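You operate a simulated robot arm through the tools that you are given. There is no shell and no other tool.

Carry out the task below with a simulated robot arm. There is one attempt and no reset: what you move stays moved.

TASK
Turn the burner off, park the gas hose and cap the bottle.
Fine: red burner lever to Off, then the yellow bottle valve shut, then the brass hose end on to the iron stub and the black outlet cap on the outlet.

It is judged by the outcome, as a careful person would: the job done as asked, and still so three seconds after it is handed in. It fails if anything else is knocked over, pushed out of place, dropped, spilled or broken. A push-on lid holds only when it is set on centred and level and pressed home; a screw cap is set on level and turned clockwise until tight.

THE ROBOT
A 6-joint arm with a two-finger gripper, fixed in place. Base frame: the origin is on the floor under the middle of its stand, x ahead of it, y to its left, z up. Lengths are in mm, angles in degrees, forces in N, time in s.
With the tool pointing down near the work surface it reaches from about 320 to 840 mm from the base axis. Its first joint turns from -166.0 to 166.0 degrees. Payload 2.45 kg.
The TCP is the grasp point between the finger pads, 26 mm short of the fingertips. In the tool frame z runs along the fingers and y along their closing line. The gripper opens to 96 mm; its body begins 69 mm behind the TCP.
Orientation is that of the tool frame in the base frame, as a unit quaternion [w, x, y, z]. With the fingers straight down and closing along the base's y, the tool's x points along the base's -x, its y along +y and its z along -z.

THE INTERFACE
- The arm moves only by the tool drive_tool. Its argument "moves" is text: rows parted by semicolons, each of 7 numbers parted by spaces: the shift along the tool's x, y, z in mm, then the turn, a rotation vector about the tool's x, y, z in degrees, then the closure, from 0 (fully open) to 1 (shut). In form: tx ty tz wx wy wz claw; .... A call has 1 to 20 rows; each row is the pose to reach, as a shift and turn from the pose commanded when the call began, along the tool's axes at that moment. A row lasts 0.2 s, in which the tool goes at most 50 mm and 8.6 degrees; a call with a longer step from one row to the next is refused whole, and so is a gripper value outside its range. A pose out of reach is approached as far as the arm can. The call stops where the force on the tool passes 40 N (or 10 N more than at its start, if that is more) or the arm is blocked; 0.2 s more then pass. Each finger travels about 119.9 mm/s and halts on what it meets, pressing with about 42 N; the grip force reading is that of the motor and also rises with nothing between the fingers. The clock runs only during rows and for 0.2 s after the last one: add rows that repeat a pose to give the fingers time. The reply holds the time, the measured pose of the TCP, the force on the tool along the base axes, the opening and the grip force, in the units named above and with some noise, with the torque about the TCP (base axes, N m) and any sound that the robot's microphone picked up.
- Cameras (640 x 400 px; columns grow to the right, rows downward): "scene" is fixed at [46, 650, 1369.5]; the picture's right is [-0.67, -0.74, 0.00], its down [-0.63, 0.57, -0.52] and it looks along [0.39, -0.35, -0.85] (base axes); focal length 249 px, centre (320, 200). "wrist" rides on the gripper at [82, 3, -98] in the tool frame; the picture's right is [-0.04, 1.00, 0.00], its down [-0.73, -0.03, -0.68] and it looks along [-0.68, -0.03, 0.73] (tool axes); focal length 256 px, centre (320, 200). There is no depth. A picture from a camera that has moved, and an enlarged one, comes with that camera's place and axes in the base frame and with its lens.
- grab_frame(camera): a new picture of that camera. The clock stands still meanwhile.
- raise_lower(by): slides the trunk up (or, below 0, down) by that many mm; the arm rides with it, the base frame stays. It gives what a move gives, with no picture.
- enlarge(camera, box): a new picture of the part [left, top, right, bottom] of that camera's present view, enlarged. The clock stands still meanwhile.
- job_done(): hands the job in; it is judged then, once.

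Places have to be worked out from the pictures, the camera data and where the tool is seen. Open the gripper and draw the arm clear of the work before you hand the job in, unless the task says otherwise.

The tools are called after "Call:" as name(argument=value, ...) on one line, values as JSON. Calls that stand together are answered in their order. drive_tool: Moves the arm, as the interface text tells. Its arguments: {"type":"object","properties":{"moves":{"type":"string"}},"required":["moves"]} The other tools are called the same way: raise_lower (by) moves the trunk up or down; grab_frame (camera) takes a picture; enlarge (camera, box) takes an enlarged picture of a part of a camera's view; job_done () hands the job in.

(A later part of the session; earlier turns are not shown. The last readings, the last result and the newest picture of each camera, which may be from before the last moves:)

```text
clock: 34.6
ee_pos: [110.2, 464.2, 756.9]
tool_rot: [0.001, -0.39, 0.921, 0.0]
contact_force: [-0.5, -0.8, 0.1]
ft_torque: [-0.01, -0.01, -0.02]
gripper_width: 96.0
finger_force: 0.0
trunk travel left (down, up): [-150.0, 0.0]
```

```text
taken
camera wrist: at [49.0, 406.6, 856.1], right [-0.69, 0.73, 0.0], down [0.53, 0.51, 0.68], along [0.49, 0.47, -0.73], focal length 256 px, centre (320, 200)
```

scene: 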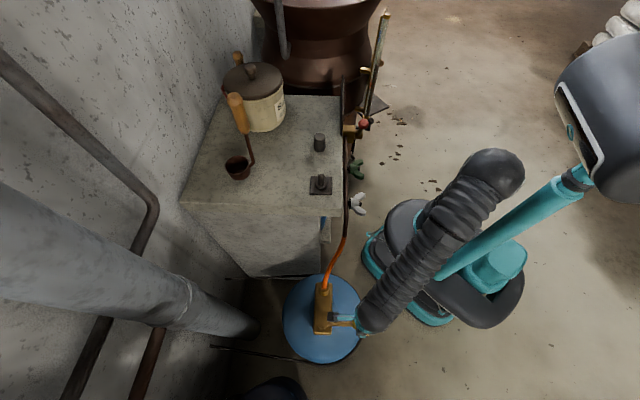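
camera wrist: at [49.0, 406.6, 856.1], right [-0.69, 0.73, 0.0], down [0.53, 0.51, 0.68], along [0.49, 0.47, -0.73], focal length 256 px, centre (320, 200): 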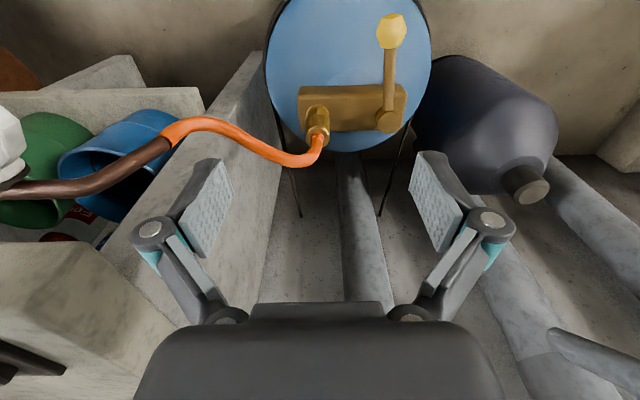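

Good view of bottle and hose. I'll tilt the tool outward by 45° so the camera looks horizontally at the hose fitting.

Call:
drive_tool(moves="0 0 10 0 -7.5 0 0; 0 0 20 0 -15 0 0; 0 0 30 0 -22.5 0 0; 0 0 40 0 -30 0 0; 0 0 50 0 -37.5 0 0; 0 0 60 0 -45 0 0; 0 0 60 0 -45 0 0")

Call:
grab_frame(camera="wrist")

Call:
grab_frame(camera="scene")

```text
clock: 36.2
ee_pos: [109.7, 465.9, 696.3]
tool_rot: [0.353, -0.361, 0.851, 0.149]
contact_force: [0.7, -0.8, -0.3]
ft_torque: [-0.03, 0.01, -0.04]
gripper_width: 96.0
finger_force: 0.1
trunk travel left (down, up): [-150.0, 0.0]
```

```text
taken
camera wrist: at [17.3, 374.7, 708.5], right [-0.7, 0.72, 0.03], down [0.05, 0.01, 1.0], along [0.71, 0.7, -0.04], focal length 256 px, centre (320, 200)
```

wrist: 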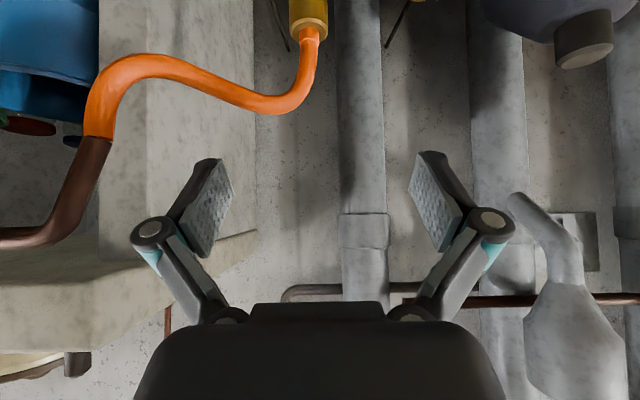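

```text
taken
```

scene: 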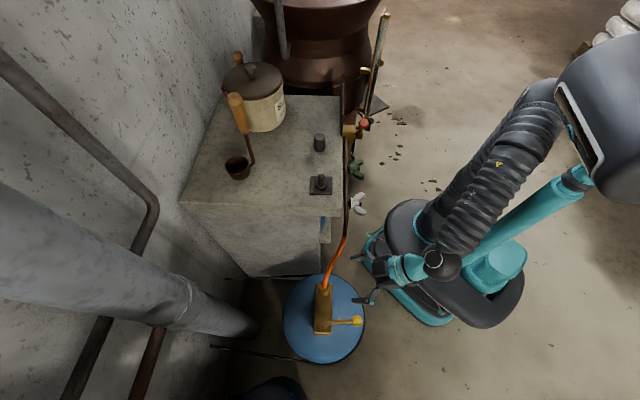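

The side view shows the hose leaving the fitting top at z≈546, rising and curving toward the bench. I'll move lower and nearer, still well short of contact, to see the whole fitting.

Call:
drive_tool(moves="14 0 21 0 0 0 0; 28 0 42 0 0 0 0; 41 0 63 0 0 0 0; 54.8 0 83.8 0 0 0 0; 54.8 0 83.8 0 0 0 0")

Call:
grab_frame(camera="wrist")

Call:
enlarge(camera="wrist", box=[220, 0, 420, 125])

```text
clock: 37.4
ee_pos: [122.4, 480.8, 598.3]
tool_rot: [0.352, -0.361, 0.851, 0.149]
contact_force: [0.1, -1.2, -0.6]
ft_torque: [0.02, 0.01, 0.01]
gripper_width: 96.0
finger_force: 0.0
trunk travel left (down, up): [-150.0, 0.0]
```

```text
taken
camera wrist: at [31.0, 390.7, 609.8], right [-0.7, 0.72, 0.03], down [0.05, 0.01, 1.0], along [0.71, 0.7, -0.04], focal length 256 px, centre (320, 200)
```

wrist: 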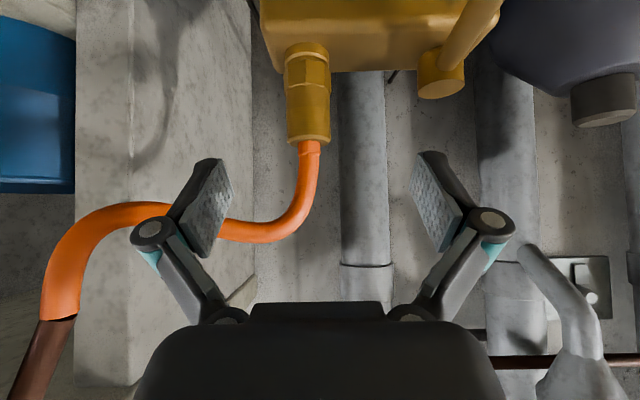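

```text
3.20 times, centred on (320, 62) of wrist
camera zoom: at [31.0, 390.7, 609.8], right [-0.7, 0.72, 0.03], down [0.05, 0.01, 1.0], along [0.71, 0.7, -0.04], focal length 819 px, centre (320, 640)
```

zoom: 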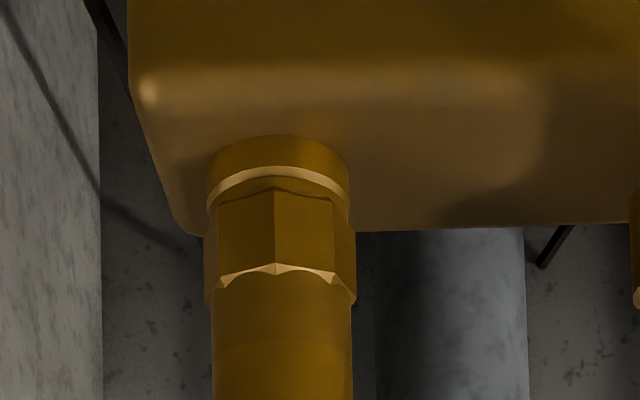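

Excellent view: block top at z≈492, a collar, then hex (≈504–524) and a ~31 mm sleeve up to ≈556 with the hose leaving upward. I'll tilt to 60° and line up laterally for a grasp approach from the robot side.

Call:
drive_tool(moves="8 -3 0.3 0 -5 0 0; 16 -6 0.6 0 -10 0 0; 23.5 -9.2 0.9 0 -15 0 0; 23.5 -9.2 0.9 0 -15 0 0")

Call:
grab_frame(camera="wrist")

Call:
grab_frame(camera="scene")

```text
clock: 38.4
ee_pos: [119.1, 464.1, 581.7]
tool_rot: [0.462, -0.338, 0.796, 0.196]
contact_force: [-0.2, -0.2, -0.2]
ft_torque: [0.03, -0.01, 0.01]
gripper_width: 95.9
finger_force: 0.0
trunk travel left (down, up): [-150.0, 0.0]
```

```text
taken
camera wrist: at [28.2, 373.9, 560.8], right [-0.7, 0.71, 0.03], down [-0.14, -0.18, 0.97], along [0.7, 0.68, 0.22], focal length 256 px, centre (320, 200)
```

wrist: 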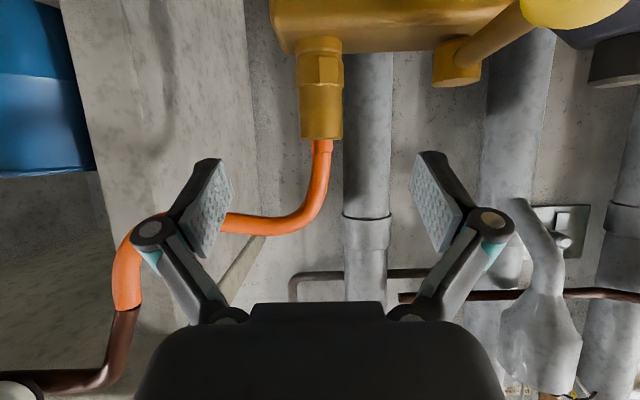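

```text
taken
```

scene: 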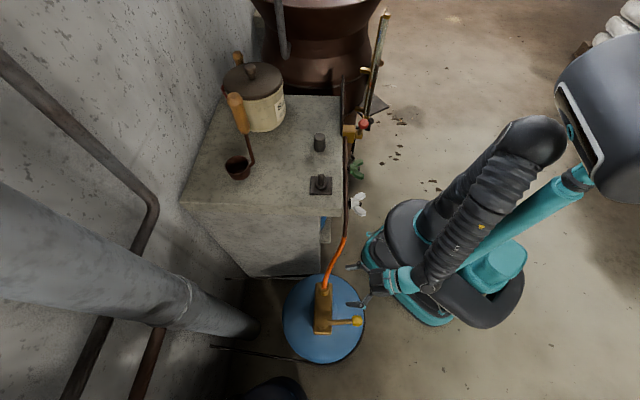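

Lateral alignment is within about 1 mm (fitting at column 321 vs approach line 320). I'll advance along the tool axis to straddle the sleeve at z≈541, keeping the fingers open.

Call:
drive_tool(moves="-1 0.8 20 0 0 0 0.15; -2 0.8 40 0 0 0 0.2; -3 0.8 60 0 0 0 0.25; -4 0.8 75 0 0 0 0.3; -4 0.8 88 0 0 0 0.35; -4 0.8 88 0 0 0 0.35")

Call:
grab_frame(camera="wrist")

Call:
enlarge(camera="scene", box=[280, 230, 380, 370])

```text
clock: 39.8
ee_pos: [173.2, 517.6, 539.5]
tool_rot: [0.461, -0.337, 0.797, 0.195]
contact_force: [-0.3, -0.1, 0.9]
ft_torque: [-0.01, 0.02, -0.03]
gripper_width: 62.5
finger_force: 0.0
trunk travel left (down, up): [-150.0, 0.0]
```

```text
taken
camera wrist: at [82.9, 428.7, 520.1], right [-0.7, 0.71, 0.03], down [-0.13, -0.18, 0.97], along [0.7, 0.68, 0.22], focal length 256 px, centre (320, 200)
```

wrist: 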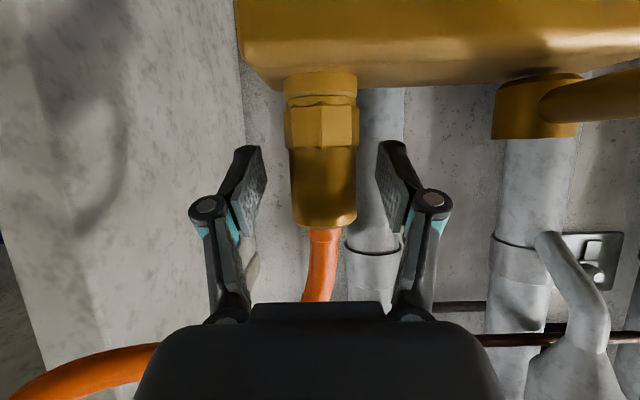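

```text
2.86 times, centred on (330, 300) of scene
camera zoom: at [46.0, 650.0, 1369.5], right [-0.67, -0.74, 0.0], down [-0.63, 0.57, -0.52], along [0.39, -0.35, -0.85], focal length 712 px, centre (291, -86)
```

zoom: 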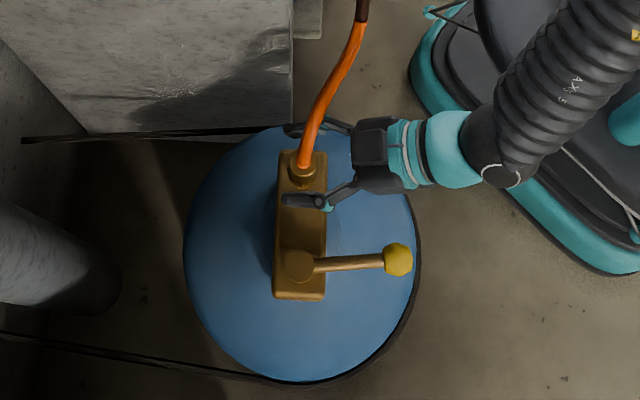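

The sleeve is well centred between the fingers (fitting centre column 324 vs finger mid ≈322). I'll close the grip.

Call:
drive_tool(moves="0 0 0 0 0 0 0.6; 0 0 0 0 0 0 1; 0 0 0 0 0 0 1; 0 0 0 0 0 0 1")

Call:
grab_frame(camera="wrist")

```text
clock: 40.8
ee_pos: [174.5, 517.8, 540.8]
tool_rot: [0.461, -0.338, 0.797, 0.195]
contact_force: [-0.5, 1.0, -0.6]
ft_torque: [0.04, -0.02, 0.05]
gripper_width: 31.1
finger_force: 41.7
trunk travel left (down, up): [-150.0, 0.0]
```

```text
taken
camera wrist: at [82.8, 428.6, 520.3], right [-0.7, 0.71, 0.03], down [-0.13, -0.18, 0.97], along [0.7, 0.68, 0.22], focal length 256 px, centre (320, 200)
```

wrist: 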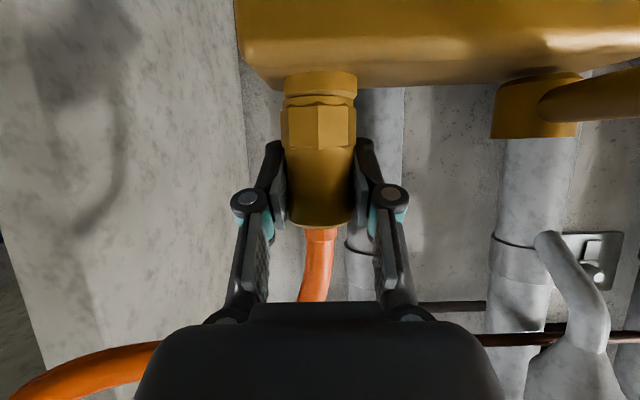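

Gripped at 31 mm with negligible side load. I'll lift straight up in small steps, watching the force.

Call:
drive_tool(moves="-1.7 0 -1 0 0 0 1; -3.5 0 -2 0 0 0 1; -5.2 0 -3 0 0 0 1; -7 0 -4 0 0 0 1; -8.7 0 -5 0 0 0 1")

Call:
grab_frame(camera="wrist")

```text
clock: 42.0
ee_pos: [172.4, 517.4, 551.6]
tool_rot: [0.461, -0.338, 0.797, 0.195]
contact_force: [0.3, 1.1, -0.9]
ft_torque: [0.02, 0.02, 0.0]
gripper_width: 31.0
finger_force: 42.5
trunk travel left (down, up): [-150.0, 0.0]
```

```text
taken
camera wrist: at [82.0, 429.1, 530.3], right [-0.7, 0.71, 0.03], down [-0.13, -0.18, 0.97], along [0.7, 0.68, 0.22], focal length 256 px, centre (320, 200)
```

wrist: 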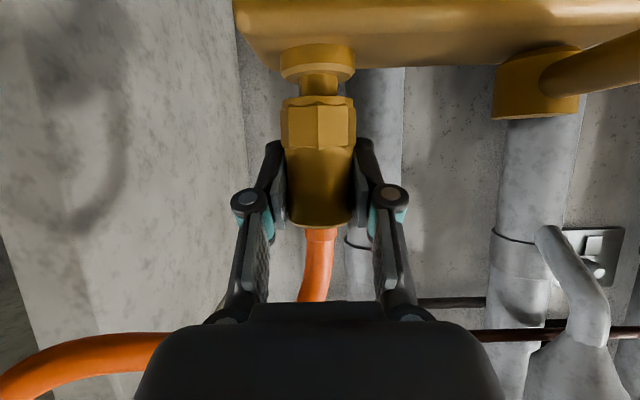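

The hose end slides off freely, revealing a narrower outlet spigot. I'll lift further and watch how the hose behaves.

Call:
drive_tool(moves="-8.7 0 -5 0 0 0 1; -17.3 0 -10 0 0 0 1; -26 0 -15 0 0 0 1; -34.6 0 -20 0 0 0 1; -43.3 0 -25 0 0 0 1; -52 0 -30 0 0 0 1")

Call:
grab_frame(camera="wrist")

Call:
grab_frame(camera="scene")

```text
clock: 43.4
ee_pos: [173.8, 517.7, 611.1]
tool_rot: [0.461, -0.338, 0.797, 0.195]
contact_force: [0.3, -0.5, -1.1]
ft_torque: [-0.05, -0.01, -0.03]
gripper_width: 30.7
finger_force: 42.2
trunk travel left (down, up): [-150.0, 0.0]
```

```text
taken
camera wrist: at [82.5, 428.9, 590.8], right [-0.7, 0.71, 0.03], down [-0.13, -0.18, 0.97], along [0.7, 0.68, 0.22], focal length 256 px, centre (320, 200)
```

wrist: 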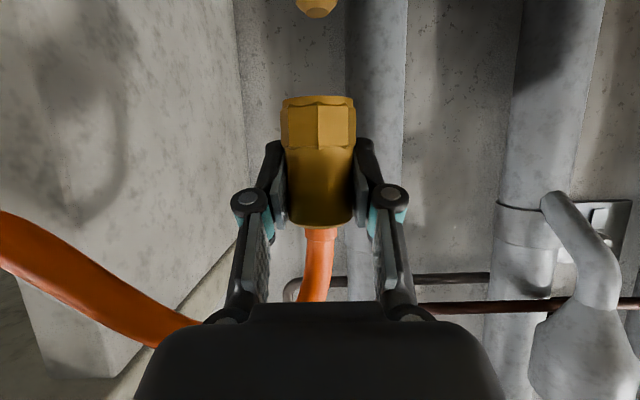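

```text
taken
```

scene: 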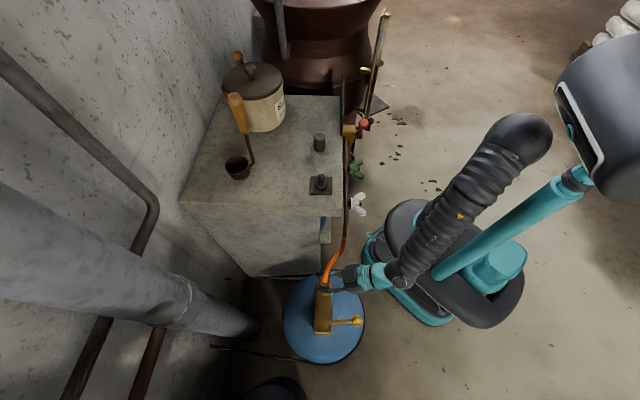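

No load from the hose, and the hose end is held upright (its bottom about 40 mm below the TCP). The stub top triangulates to about (341, 381, 848). I'll lift straight up to clear the bench before crossing.

Call:
drive_tool(moves="-32 0 -18.5 0 0 0 1; -64 0 -37 0 0 0 1; -96 0 -55.5 0 0 0 1; -128 0 -74 0 0 0 1; -160 0 -92.5 0 0 0 1; -192 0 -111 0 0 0 1; -224 0 -129.5 0 0 0 1; -257 0 -148.5 0 0 0 1; -257 0 -148.5 0 0 0 1")

Call:
grab_frame(camera="scene")

Call:
grab_frame(camera="wrist")

```text
clock: 45.4
ee_pos: [173.9, 515.9, 902.5]
tool_rot: [0.46, -0.339, 0.799, 0.19]
contact_force: [0.1, 0.3, -0.9]
ft_torque: [0.02, -0.01, 0.0]
gripper_width: 31.1
finger_force: 42.2
trunk travel left (down, up): [-150.0, 0.0]
```

```text
taken
```

scene: 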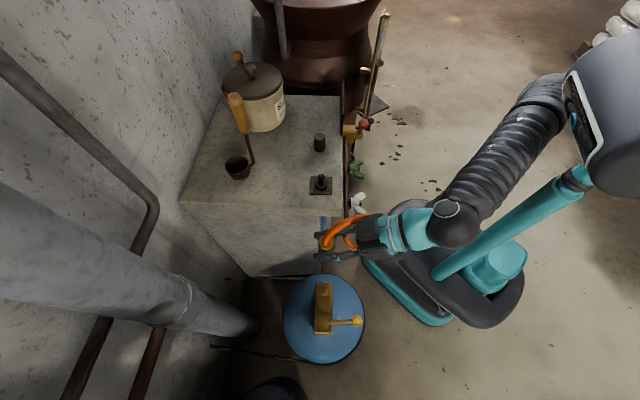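

```text
taken
camera wrist: at [83.3, 427.9, 882.3], right [-0.7, 0.71, 0.03], down [-0.14, -0.17, 0.98], along [0.7, 0.68, 0.22], focal length 256 px, centre (320, 200)
```

wrist: 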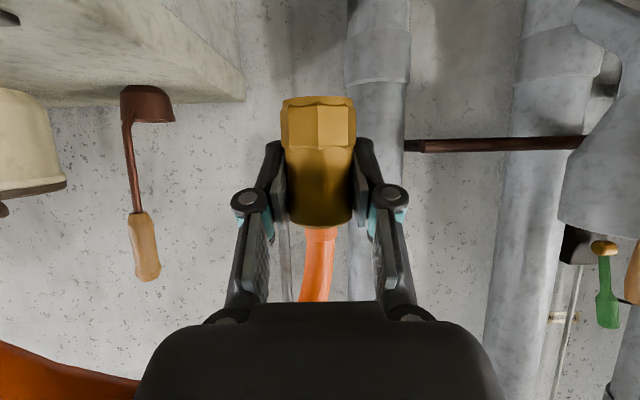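

The hose end is clear of the bench. I'll traverse toward the stub, stopping short to check height and line.

Call:
drive_tool(moves="-5 -20 -3 0 0 0 1; -10 -50 -4 0 0 0 1; -12 -85 0 0 0 0 1; -13 -120 4 0 0 0 1; -13.6 -150 8 0 0 0 1; -13.6 -165 11.5 0 0 0 1; -13.6 -165 11.5 0 0 0 1")

Call:
grab_frame(camera="scene")

Call:
grab_frame(camera="wrist")

```text
clock: 47.0
ee_pos: [302.9, 414.6, 912.7]
tool_rot: [0.461, -0.338, 0.797, 0.196]
contact_force: [0.3, 0.3, -1.5]
ft_torque: [0.0, 0.01, 0.03]
gripper_width: 31.0
finger_force: 41.9
trunk travel left (down, up): [-150.0, 0.0]
```

```text
taken
```

scene: 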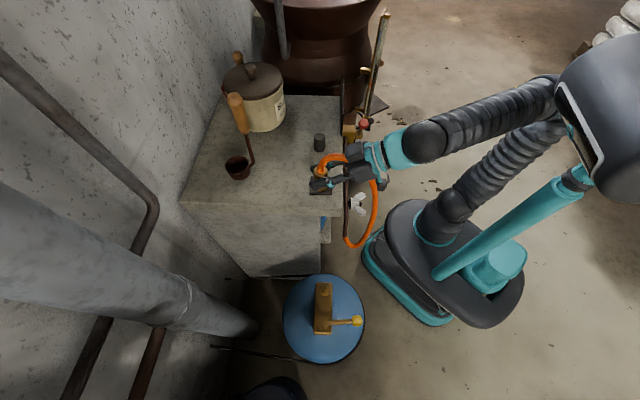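

```text
taken
camera wrist: at [212.3, 325.6, 892.5], right [-0.7, 0.71, 0.03], down [-0.13, -0.18, 0.97], along [0.7, 0.68, 0.22], focal length 256 px, centre (320, 200)
```

wrist: 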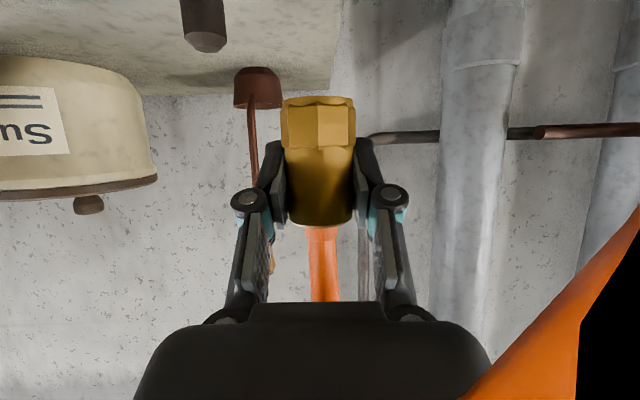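

The stub is visible and matches the estimate (341, 381, 848). I'll shift the remaining ~51 mm sideways and then check alignment with both cameras.

Call:
drive_tool(moves="0 -15 0 0 0 0 1; 0 -32 0 0 0 0 1; 0 -45 0 0 0 0 1; 0 -51 0 0 0 0 1; 0 -51 0 0 0 0 1")

Call:
enlarge(camera="scene", box=[280, 140, 380, 200])

Call:
grab_frame(camera="wrist")

Call:
enlarge(camera="wrist", box=[220, 0, 420, 125])

```text
clock: 48.2
ee_pos: [341.3, 379.7, 913.9]
tool_rot: [0.461, -0.338, 0.797, 0.195]
contact_force: [1.0, 0.5, -1.3]
ft_torque: [0.01, 0.03, 0.01]
gripper_width: 31.0
finger_force: 41.6
trunk travel left (down, up): [-150.0, 0.0]
```

```text
6.40 times, centred on (330, 170) of scene
camera zoom: at [46.0, 650.0, 1369.5], right [-0.67, -0.74, 0.0], down [-0.63, 0.57, -0.52], along [0.39, -0.35, -0.85], focal length 1595 px, centre (256, 392)
```

zoom: 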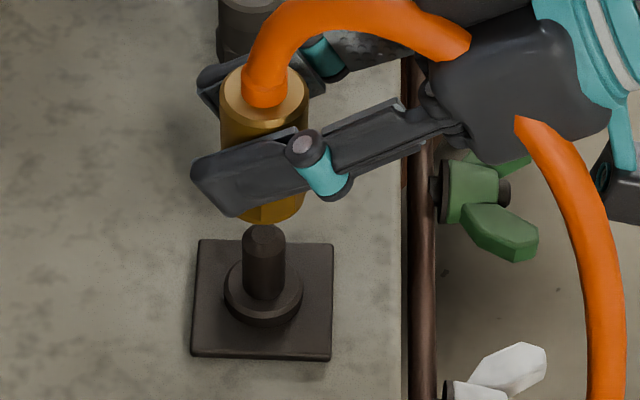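

```text
taken
camera wrist: at [249.3, 290.1, 893.3], right [-0.7, 0.71, 0.03], down [-0.13, -0.18, 0.97], along [0.7, 0.68, 0.22], focal length 256 px, centre (320, 200)
```

wrist: 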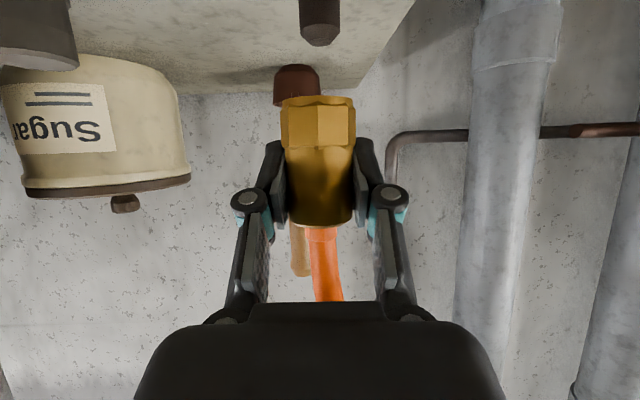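

```text
3.20 times, centred on (320, 62) of wrist
camera zoom: at [249.3, 290.1, 893.3], right [-0.7, 0.71, 0.03], down [-0.13, -0.18, 0.97], along [0.7, 0.68, 0.22], focal length 819 px, centre (320, 640)
```

zoom: 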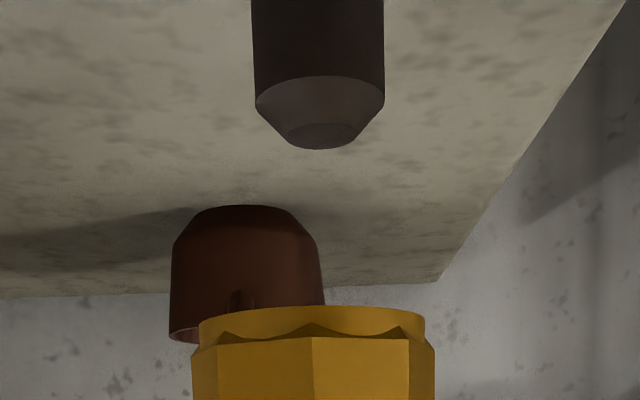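

Scene view shows the hose end and stub aligned in depth (both at column 264); the wrist view shows the stub about 1.7 mm to the tool's +y. I'll correct that and lower to just above the stub top.

Call:
drive_tool(moves="0 1.7 0 0 0 0 1; 4.3 1.7 2.5 0 0 0 1; 8.7 1.7 5 0 0 0 1; 13 1.7 7.5 0 0 0 1; 16.5 1.7 9.5 0 0 0 1; 16.5 1.7 9.5 0 0 0 1")

Call:
enlarge(camera="scene", box=[280, 140, 380, 200])

Call:
enlarge(camera="wrist", box=[220, 0, 420, 125])

```text
clock: 49.6
ee_pos: [337.3, 380.6, 894.9]
tool_rot: [0.461, -0.338, 0.797, 0.195]
contact_force: [-0.1, 0.0, -1.4]
ft_torque: [0.0, 0.01, -0.02]
gripper_width: 31.1
finger_force: 42.0
trunk travel left (down, up): [-150.0, 0.0]
```

```text
6.40 times, centred on (330, 170) of scene
camera zoom: at [46.0, 650.0, 1369.5], right [-0.67, -0.74, 0.0], down [-0.63, 0.57, -0.52], along [0.39, -0.35, -0.85], focal length 1595 px, centre (256, 392)
```

zoom: 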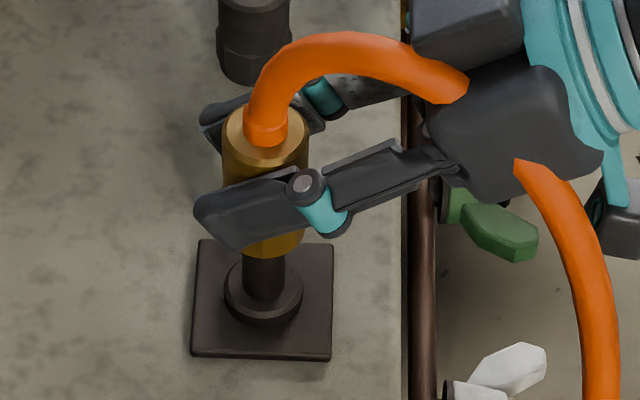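

```text
3.20 times, centred on (320, 62) of wrist
camera zoom: at [247.1, 291.5, 874.8], right [-0.7, 0.71, 0.03], down [-0.13, -0.18, 0.97], along [0.7, 0.68, 0.22], focal length 819 px, centre (320, 640)
```

zoom: 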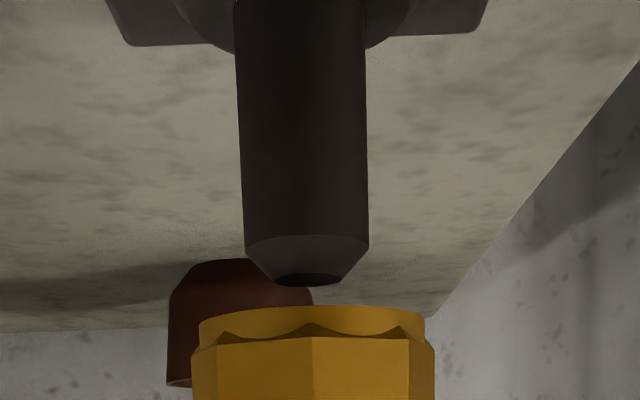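

Aligned within about 0.5 mm on both axes. I'll lower slowly onto the stub, with the force watch on.

Call:
drive_tool(moves="2.6 -0.3 1.5 0 0 0 1; 5.2 -0.3 3 0 0 0 1; 7.8 -0.3 4.5 0 0 0 1; 10.4 -0.3 6 0 0 0 1; 13 -0.3 7.5 0 0 0 1; 15.6 -0.3 9 0 0 0 1; 18.2 -0.3 10.5 0 0 0 1")

Call:
enlarge(camera="scene", box=[280, 140, 380, 200])

Call:
enlarge(camera="wrist", box=[220, 0, 420, 125])

```text
clock: 51.2
ee_pos: [339.0, 380.7, 874.1]
tool_rot: [0.46, -0.339, 0.797, 0.195]
contact_force: [0.6, 0.0, -0.9]
ft_torque: [-0.01, -0.01, -0.03]
gripper_width: 31.0
finger_force: 41.9
trunk travel left (down, up): [-150.0, 0.0]
```

```text
6.40 times, centred on (330, 170) of scene
camera zoom: at [46.0, 650.0, 1369.5], right [-0.67, -0.74, 0.0], down [-0.63, 0.57, -0.52], along [0.39, -0.35, -0.85], focal length 1595 px, centre (256, 392)
```

zoom: 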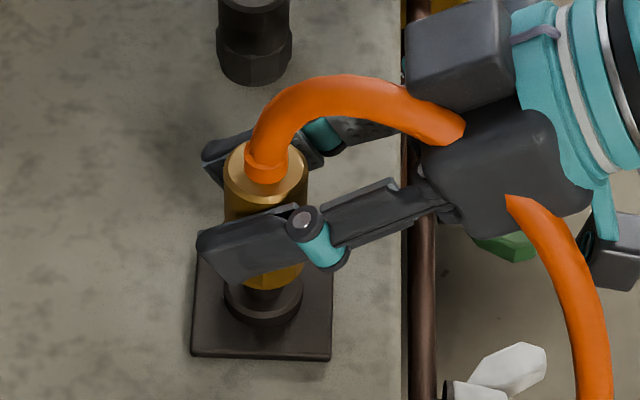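

```text
3.20 times, centred on (320, 62) of wrist
camera zoom: at [247.0, 291.2, 853.0], right [-0.7, 0.71, 0.03], down [-0.13, -0.18, 0.97], along [0.7, 0.68, 0.22], focal length 819 px, centre (320, 640)
```

zoom: 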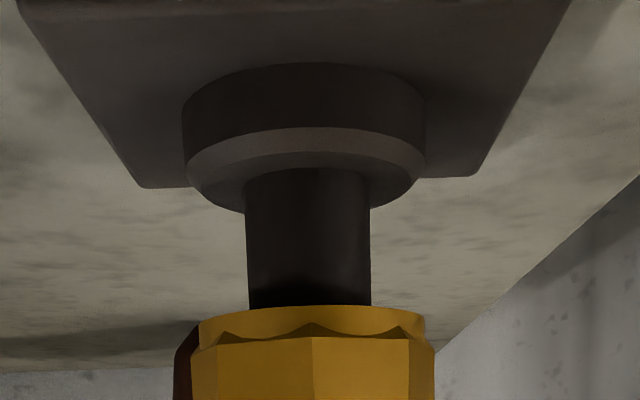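

The stub has entered the sleeve with no side force; about 19 mm remains to the flange. Continue down.

Call:
drive_tool(moves="2.6 -0.2 1.5 0 0 0 1; 5.2 -0.2 3 0 0 0 1; 7.8 -0.2 4.5 0 0 0 1; 10.4 -0.2 6 0 0 0 1; 13 -0.2 7.5 0 0 0 1; 14.7 -0.2 8.5 0 0 0 1; 14.7 -0.2 8.5 0 0 0 1")

Call:
enlarge(camera="wrist", box=[220, 0, 420, 125])

```text
clock: 52.8
ee_pos: [337.6, 380.3, 857.3]
tool_rot: [0.461, -0.338, 0.797, 0.195]
contact_force: [-0.2, 0.0, -0.3]
ft_torque: [0.0, 0.02, -0.04]
gripper_width: 31.0
finger_force: 41.3
trunk travel left (down, up): [-150.0, 0.0]
```

```text
3.20 times, centred on (320, 62) of wrist
camera zoom: at [247.0, 291.0, 836.3], right [-0.7, 0.71, 0.03], down [-0.13, -0.18, 0.97], along [0.7, 0.68, 0.22], focal length 819 px, centre (320, 640)
```

zoom: 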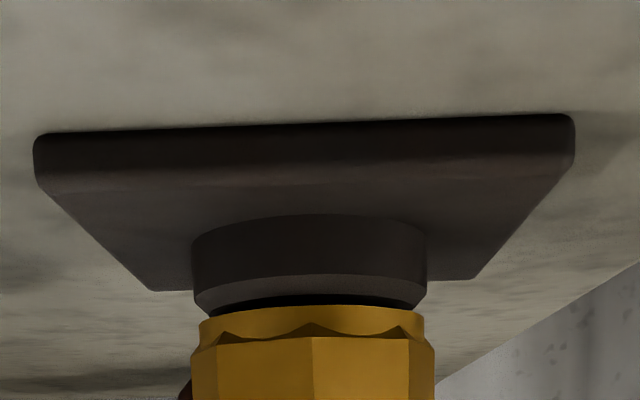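

Only a ~2 mm gap remains. I'll press down in 1 mm steps until the seat is felt.

Call:
drive_tool(moves="0.87 0 0.5 0 0 0 1; 1.73 0 1 0 0 0 1; 2.6 0 1.5 0 0 0 1; 3.46 0 2 0 0 0 1; 4.33 0 2.5 0 0 0 1; 5.2 0 3 0 0 0 1")

Call:
enlarge(camera="wrist", box=[220, 0, 420, 125])

```text
clock: 54.2
ee_pos: [338.0, 380.5, 855.3]
tool_rot: [0.463, -0.338, 0.795, 0.197]
contact_force: [3.5, 0.8, 28.2]
ft_torque: [0.05, -0.07, 0.01]
gripper_width: 31.2
finger_force: 41.5
trunk travel left (down, up): [-150.0, 0.0]
```

```text
3.20 times, centred on (320, 62) of wrist
camera zoom: at [247.4, 291.3, 832.7], right [-0.7, 0.71, 0.04], down [-0.14, -0.19, 0.97], along [0.7, 0.68, 0.23], focal length 819 px, centre (320, 640)
```

zoom: 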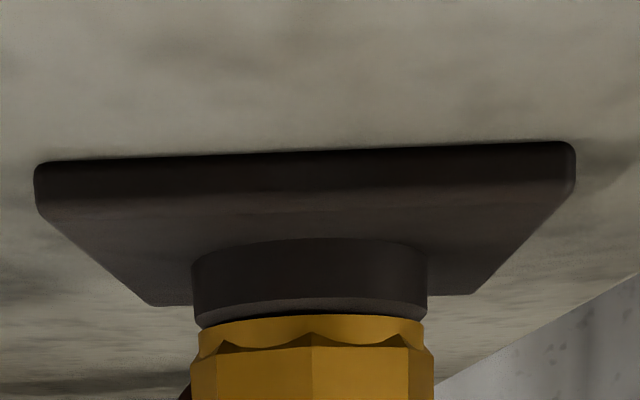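

Seated: 28 N upward reaction and the hex is flush on the flange. I'll relieve the press, open the fingers and check that it stays.

Call:
drive_tool(moves="-1.3 0 -0.8 0 0 0 1; -2.6 0 -1.5 0 0 0 1; -2.6 0 -1.5 0 0 0 0.6; -2.6 0 -1.5 0 0 0 0.45; -2.6 0 -1.5 0 0 0 0.35; -2.6 0 -1.5 0 0 0 0.35")

Call:
grab_frame(camera="wrist")

Call:
enlarge(camera="scene", box=[280, 140, 380, 200])

```text
clock: 55.6
ee_pos: [337.5, 380.6, 853.6]
tool_rot: [0.461, -0.338, 0.797, 0.195]
contact_force: [-0.1, 0.1, -0.2]
ft_torque: [0.02, 0.01, -0.01]
gripper_width: 62.0
finger_force: 0.1
trunk travel left (down, up): [-150.0, 0.0]
```

```text
taken
camera wrist: at [247.7, 292.0, 833.2], right [-0.7, 0.71, 0.03], down [-0.13, -0.18, 0.97], along [0.7, 0.68, 0.22], focal length 256 px, centre (320, 200)
```

wrist: 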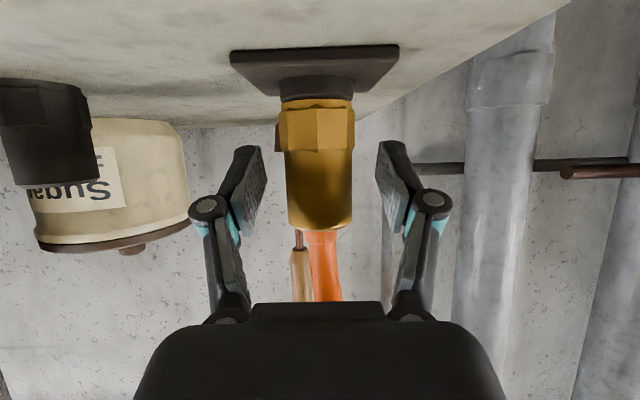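

```text
6.40 times, centred on (330, 170) of scene
camera zoom: at [46.0, 650.0, 1369.5], right [-0.67, -0.74, 0.0], down [-0.63, 0.57, -0.52], along [0.39, -0.35, -0.85], focal length 1595 px, centre (256, 392)
```

zoom: 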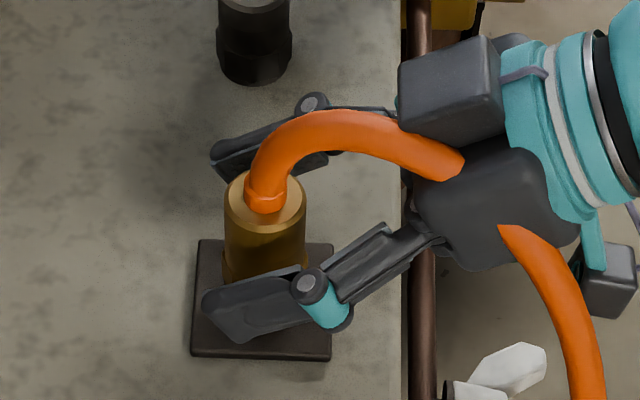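

The hose end stands upright and seated after release. I'll withdraw slowly along the tool axis, checking that the hose isn't caught.

Call:
drive_tool(moves="0 0 -6 0 0 0 0.3; 0 0 -12 0 0 0 0.25; 0 0 -20 0 0 0 0.2; 0 0 -28 0 0 0 0.15")

Call:
enlarge(camera="scene", box=[280, 130, 400, 205])

Call:
grab_frame(camera="wrist")

```text
clock: 56.6
ee_pos: [321.5, 363.2, 867.4]
tool_rot: [0.461, -0.338, 0.797, 0.195]
contact_force: [-0.9, -0.2, -0.6]
ft_torque: [-0.01, -0.03, 0.01]
gripper_width: 81.6
finger_force: 0.2
trunk travel left (down, up): [-150.0, 0.0]
```

```text
5.33 times, centred on (340, 168) of scene
camera zoom: at [46.0, 650.0, 1369.5], right [-0.67, -0.74, 0.0], down [-0.63, 0.57, -0.52], along [0.39, -0.35, -0.85], focal length 1329 px, centre (213, 373)
```

zoom: 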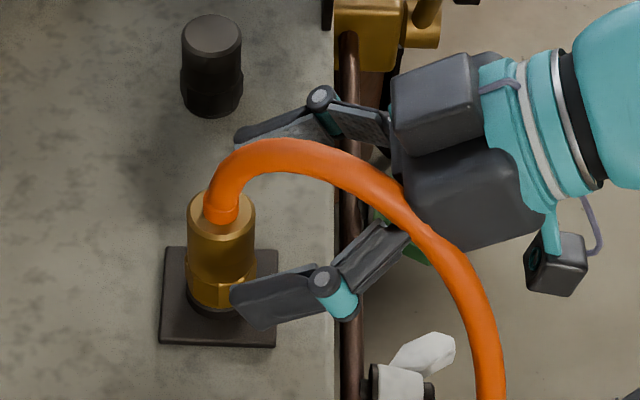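

```text
taken
camera wrist: at [231.2, 274.1, 847.0], right [-0.7, 0.71, 0.03], down [-0.13, -0.18, 0.97], along [0.7, 0.68, 0.22], focal length 256 px, centre (320, 200)
```

wrist: 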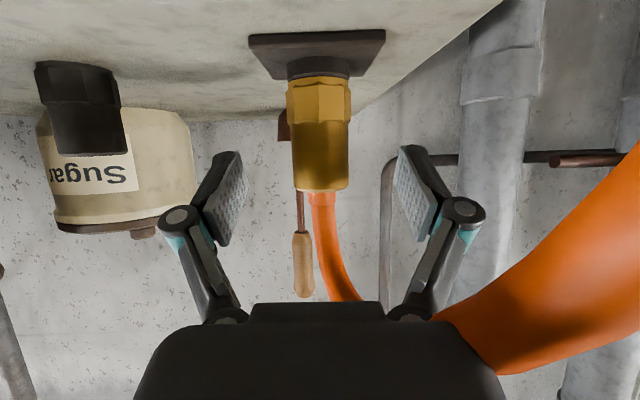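

The hose is undisturbed and the hose end is standing. The hose arcs over the palm, so I'll back off horizontally a little, then slide sideways (+e, away from the hose) before rising.

Call:
drive_tool(moves="5 0 -8.7 0 0 0 0.1; 10 0 -17.3 0 0 0 0.1; 14 0 -24 0 0 0 0.1; 14 -20 -24 0 0 0 0.1; 14 -45 -24 0 0 0 0.1; 14 -70 -24 0 0 0 0.1; 14 -95 -24 0 0 0 0.1; 14 -95 -24 0 0 0 0.1")

Call:
grab_frame(camera="scene")

Call:
grab_frame(camera="wrist")

```text
clock: 58.4
ee_pos: [371.0, 277.9, 869.4]
tool_rot: [0.461, -0.338, 0.797, 0.195]
contact_force: [-0.2, -0.4, -0.2]
ft_torque: [0.01, 0.0, 0.02]
gripper_width: 86.4
finger_force: 0.0
trunk travel left (down, up): [-150.0, 0.0]
```

```text
taken
```

scene: 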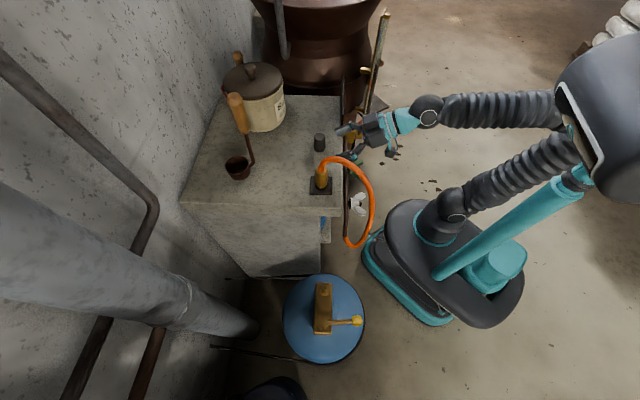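

```text
taken
camera wrist: at [280.6, 189.3, 847.7], right [-0.7, 0.71, 0.03], down [-0.14, -0.18, 0.97], along [0.7, 0.68, 0.22], focal length 256 px, centre (320, 200)
```

wrist: 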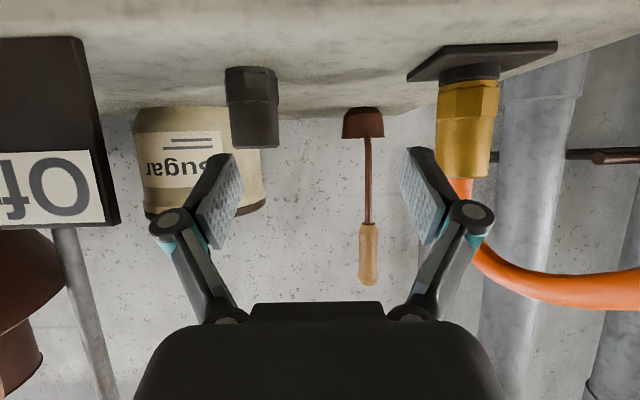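

The cap (hex skirt down, about 33 mm cylinder, 57 mm tall) triangulates to (447.5, 289.6), spanning z≈796–853. The sign's end is close on its right, so I'll turn the heading 20° to approach from the left side, stopping 90 mm short.

Call:
drive_tool(moves="-2 -7 -5.6 5.8 0 3.3 0.1; -4 -14 -11.2 11.5 0 6.7 0.1; -5.9 -20.3 -16.9 17.3 0 10 0.1; -5.9 -20.3 -16.9 17.3 0 10 0.1")

Call:
grab_frame(camera="wrist")

Call:
enlarge(camera="wrist", box=[220, 60, 420, 185])

Call:
enlarge(camera="scene", box=[280, 100, 400, 175])

```text
clock: 59.4
ee_pos: [377.5, 255.8, 881.9]
tool_rot: [0.488, -0.195, 0.844, 0.113]
contact_force: [0.2, 0.5, 0.6]
ft_torque: [0.04, -0.01, -0.01]
gripper_width: 86.2
finger_force: 0.1
trunk travel left (down, up): [-150.0, 0.0]
```

```text
taken
camera wrist: at [261.8, 202.3, 860.4], right [-0.42, 0.91, 0.03], down [-0.19, -0.12, 0.97], along [0.89, 0.4, 0.22], focal length 256 px, centre (320, 200)
```

wrist: 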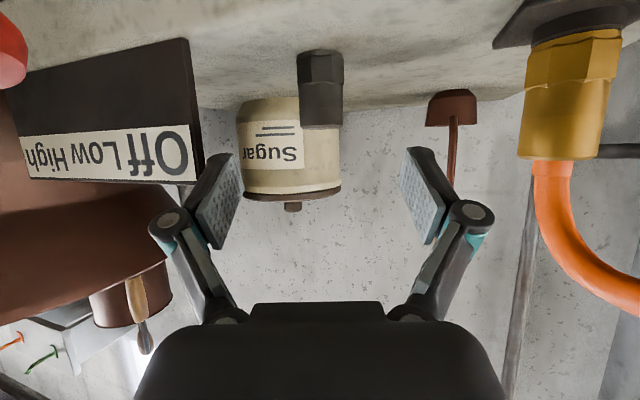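

```text
3.20 times, centred on (320, 122) of wrist
camera zoom: at [261.8, 202.3, 860.4], right [-0.42, 0.91, 0.03], down [-0.19, -0.12, 0.97], along [0.89, 0.4, 0.22], focal length 819 px, centre (320, 448)
```

zoom: 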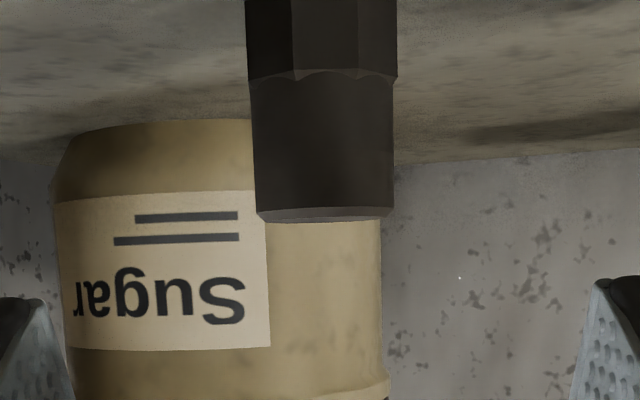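

```text
5.33 times, centred on (340, 138) of scene
camera zoom: at [46.0, 650.0, 1369.5], right [-0.67, -0.74, 0.0], down [-0.63, 0.57, -0.52], along [0.39, -0.35, -0.85], focal length 1329 px, centre (213, 533)
```

zoom: 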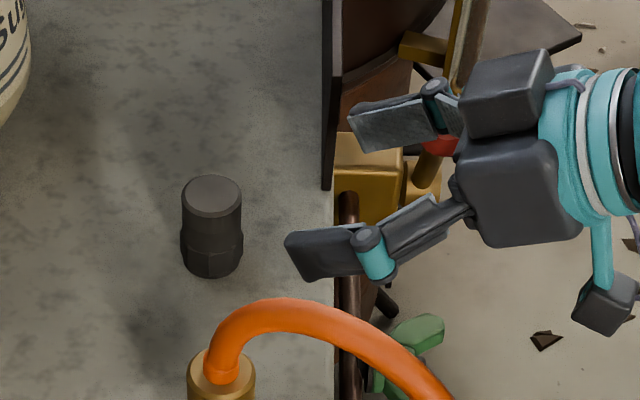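

The cap is laterally centred (column 320.5 vs 320.4 wanted) and the chosen height falls on its cylinder. I'll narrow the fingers and advance.

Call:
drive_tool(moves="0 0 0 0 0 0 0.35; 0 0 20 0 0 0 0.38; 0 0 40 0 0 0 0.38; 0 0 60 0 0 0 0.38; 0 0 75 0 0 0 0.38; 0 0 88 0 0 0 0.38; 0 0 88 0 0 0 0.38")

Call:
grab_frame(camera="wrist")

Call:
enlarge(camera="scene", box=[280, 100, 400, 175])

```text
clock: 61.0
ee_pos: [445.2, 289.9, 837.9]
tool_rot: [0.488, -0.194, 0.843, 0.113]
contact_force: [0.2, -0.3, -0.1]
ft_torque: [-0.03, 0.01, -0.04]
gripper_width: 59.4
finger_force: 0.1
trunk travel left (down, up): [-150.0, 0.0]
```

```text
taken
camera wrist: at [329.9, 236.1, 816.9], right [-0.42, 0.91, 0.03], down [-0.19, -0.12, 0.97], along [0.89, 0.4, 0.22], focal length 256 px, centre (320, 200)
```

wrist: 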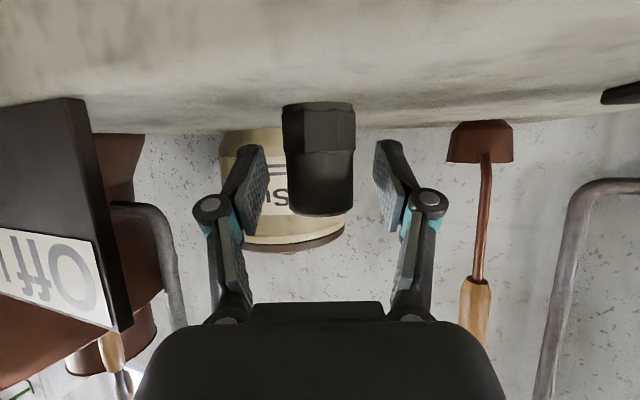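

```text
5.33 times, centred on (340, 138) of scene
camera zoom: at [46.0, 650.0, 1369.5], right [-0.67, -0.74, 0.0], down [-0.63, 0.57, -0.52], along [0.39, -0.35, -0.85], focal length 1329 px, centre (213, 533)
```

zoom: 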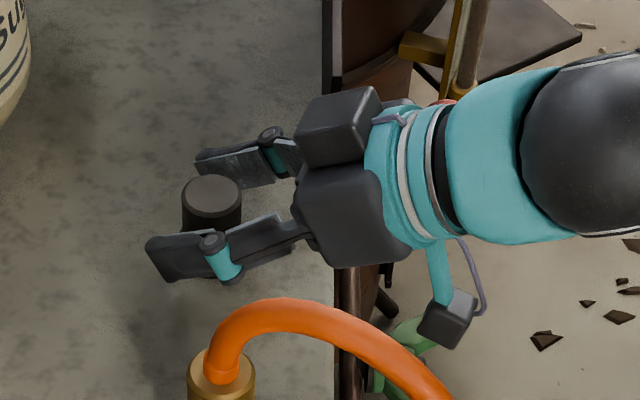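

The cap sits centred between the fingers. Close and grip.

Call:
drive_tool(moves="0 0 0 0 0 0 0.6; 0 0 0 0 0 0 1; 0 0 0 0 0 0 1; 0 0 0 0 0 0 1")

Call:
grab_frame(camera="wrist")

```text
clock: 62.0
ee_pos: [444.6, 288.9, 838.9]
tool_rot: [0.488, -0.194, 0.844, 0.112]
contact_force: [0.0, -0.6, 0.6]
ft_torque: [0.02, -0.01, -0.02]
gripper_width: 30.2
finger_force: 42.0
trunk travel left (down, up): [-150.0, 0.0]
```

```text
taken
camera wrist: at [329.8, 236.0, 816.9], right [-0.42, 0.91, 0.03], down [-0.19, -0.12, 0.97], along [0.89, 0.4, 0.22], focal length 256 px, centre (320, 200)
```

wrist: 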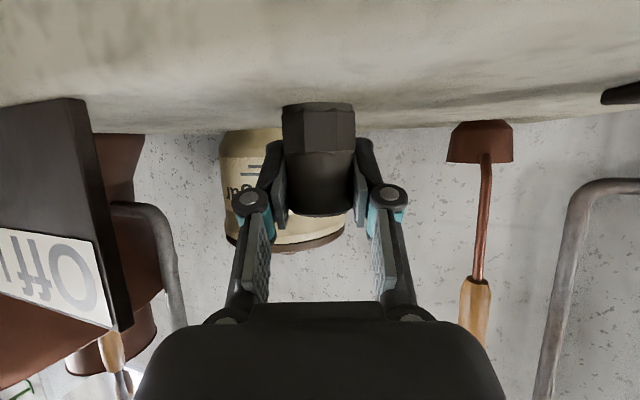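

Grip confirmed (30 mm). I'll lift the cap straight up off the bench.

Call:
drive_tool(moves="-8.7 0 -5 0 0 0 1; -26 0 -15 0 0 0 1; -43 0 -25 0 0 0 1; -65 0 -37.5 0 0 0 1; -86.6 0 -50 0 0 0 1; -86.6 0 -50 0 0 0 1")

Call:
grab_frame(camera="wrist")

Call:
enlarge(camera="wrist", box=[240, 60, 400, 160])

Call:
grab_frame(camera="scene")

```text
clock: 63.4
ee_pos: [444.8, 288.9, 938.0]
tool_rot: [0.487, -0.194, 0.844, 0.113]
contact_force: [-0.5, -0.8, 0.1]
ft_torque: [-0.03, -0.01, -0.01]
gripper_width: 30.1
finger_force: 41.7
trunk travel left (down, up): [-150.0, 0.0]
```

```text
taken
camera wrist: at [329.5, 235.4, 917.6], right [-0.42, 0.91, 0.03], down [-0.19, -0.12, 0.97], along [0.89, 0.4, 0.22], focal length 256 px, centre (320, 200)
```

wrist: 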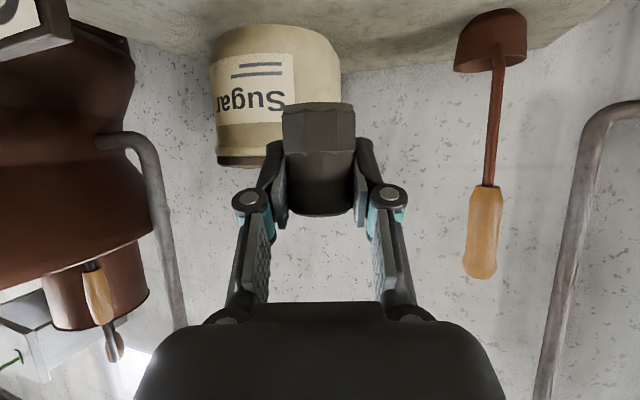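

```text
4.00 times, centred on (320, 110) of wrist
camera zoom: at [329.5, 235.4, 917.6], right [-0.42, 0.91, 0.03], down [-0.19, -0.12, 0.97], along [0.89, 0.4, 0.22], focal length 1024 px, centre (320, 560)
```

zoom: 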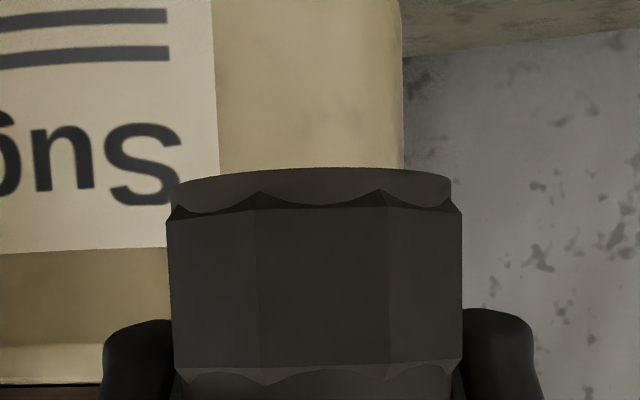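

```text
taken
```

scene: 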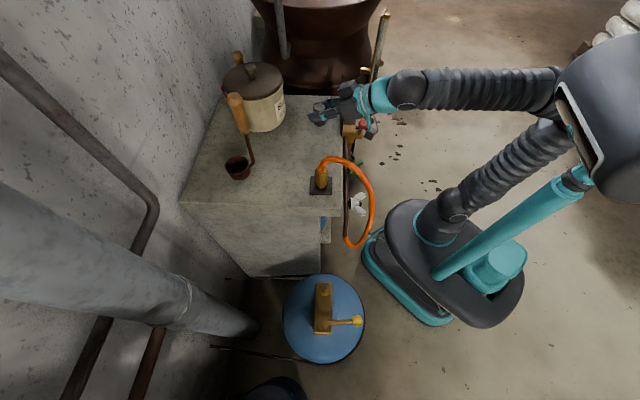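

Cap is held level (bottom about 37 mm below the TCP). I'll rise well above the hose loop before crossing to the bottle.

Call:
drive_tool(moves="-21.7 0 -12.5 0 0 0 1; -43.3 0 -25 0 0 0 1; -65 0 -37.5 0 0 0 1; -86.6 0 -50 0 0 0 1; -86.6 0 -50 0 0 0 1")

```text
clock: 64.6
ee_pos: [444.7, 287.4, 1037.0]
tool_rot: [0.488, -0.195, 0.843, 0.113]
contact_force: [-0.5, 0.9, 0.3]
ft_torque: [0.0, -0.03, -0.01]
gripper_width: 30.1
finger_force: 41.5
trunk travel left (down, up): [-150.0, 0.0]
```

Height reached (1037). Now I'll cross above the hose to over the bottle while turning the heading back by 20°.

Call:
drive_tool(moves="8 36 -14 -1.9 0 -1.1 1; 16 72 -28 -3.8 0 -2.2 1; 24 108 -42 -5.8 0 -3.3 1; 32 144 -55.5 -7.7 0 -4.4 1; 40 180 -69.4 -9.6 0 -5.6 1; 48 216 -83 -11.5 0 -6.7 1; 56 252 -97 -13.5 0 -7.8 1; 64 288 -111 -15.4 0 -8.9 1; 72.2 323.6 -124.9 -17.3 0 -10 1; 72.2 323.6 -124.9 -17.3 0 -10 1")

Call:
grab_frame(camera="scene")

Call:
grab_frame(camera="wrist")

```text
clock: 67.0
ee_pos: [241.8, 511.4, 1014.4]
tool_rot: [0.466, -0.296, 0.821, 0.147]
contact_force: [-0.5, 1.1, -0.6]
ft_torque: [0.04, 0.01, -0.03]
gripper_width: 30.1
finger_force: 42.0
trunk travel left (down, up): [-150.0, 0.0]
stopped in row 10: the arm was blocked; the commanded pose is now the measured one
```

```text
taken
```

scene: 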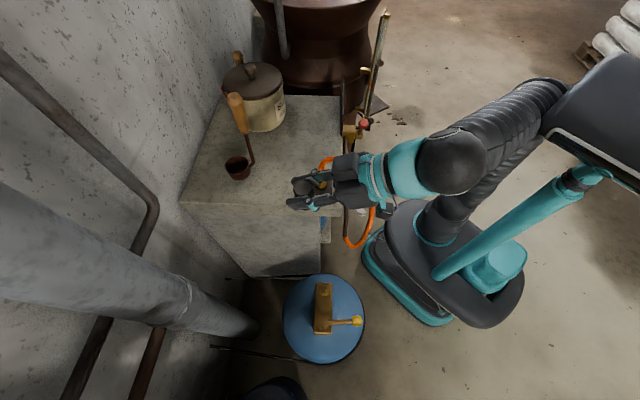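

```text
taken
camera wrist: at [139.1, 434.0, 997.7], right [-0.61, 0.79, 0.0], down [-0.15, -0.12, 0.98], along [0.78, 0.6, 0.19], focal length 256 px, centre (320, 200)
```

wrist: 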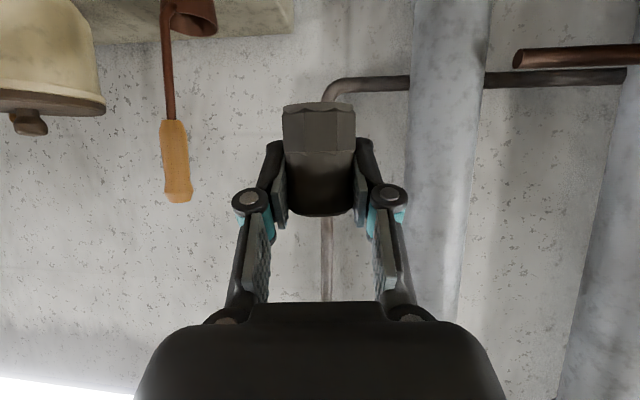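

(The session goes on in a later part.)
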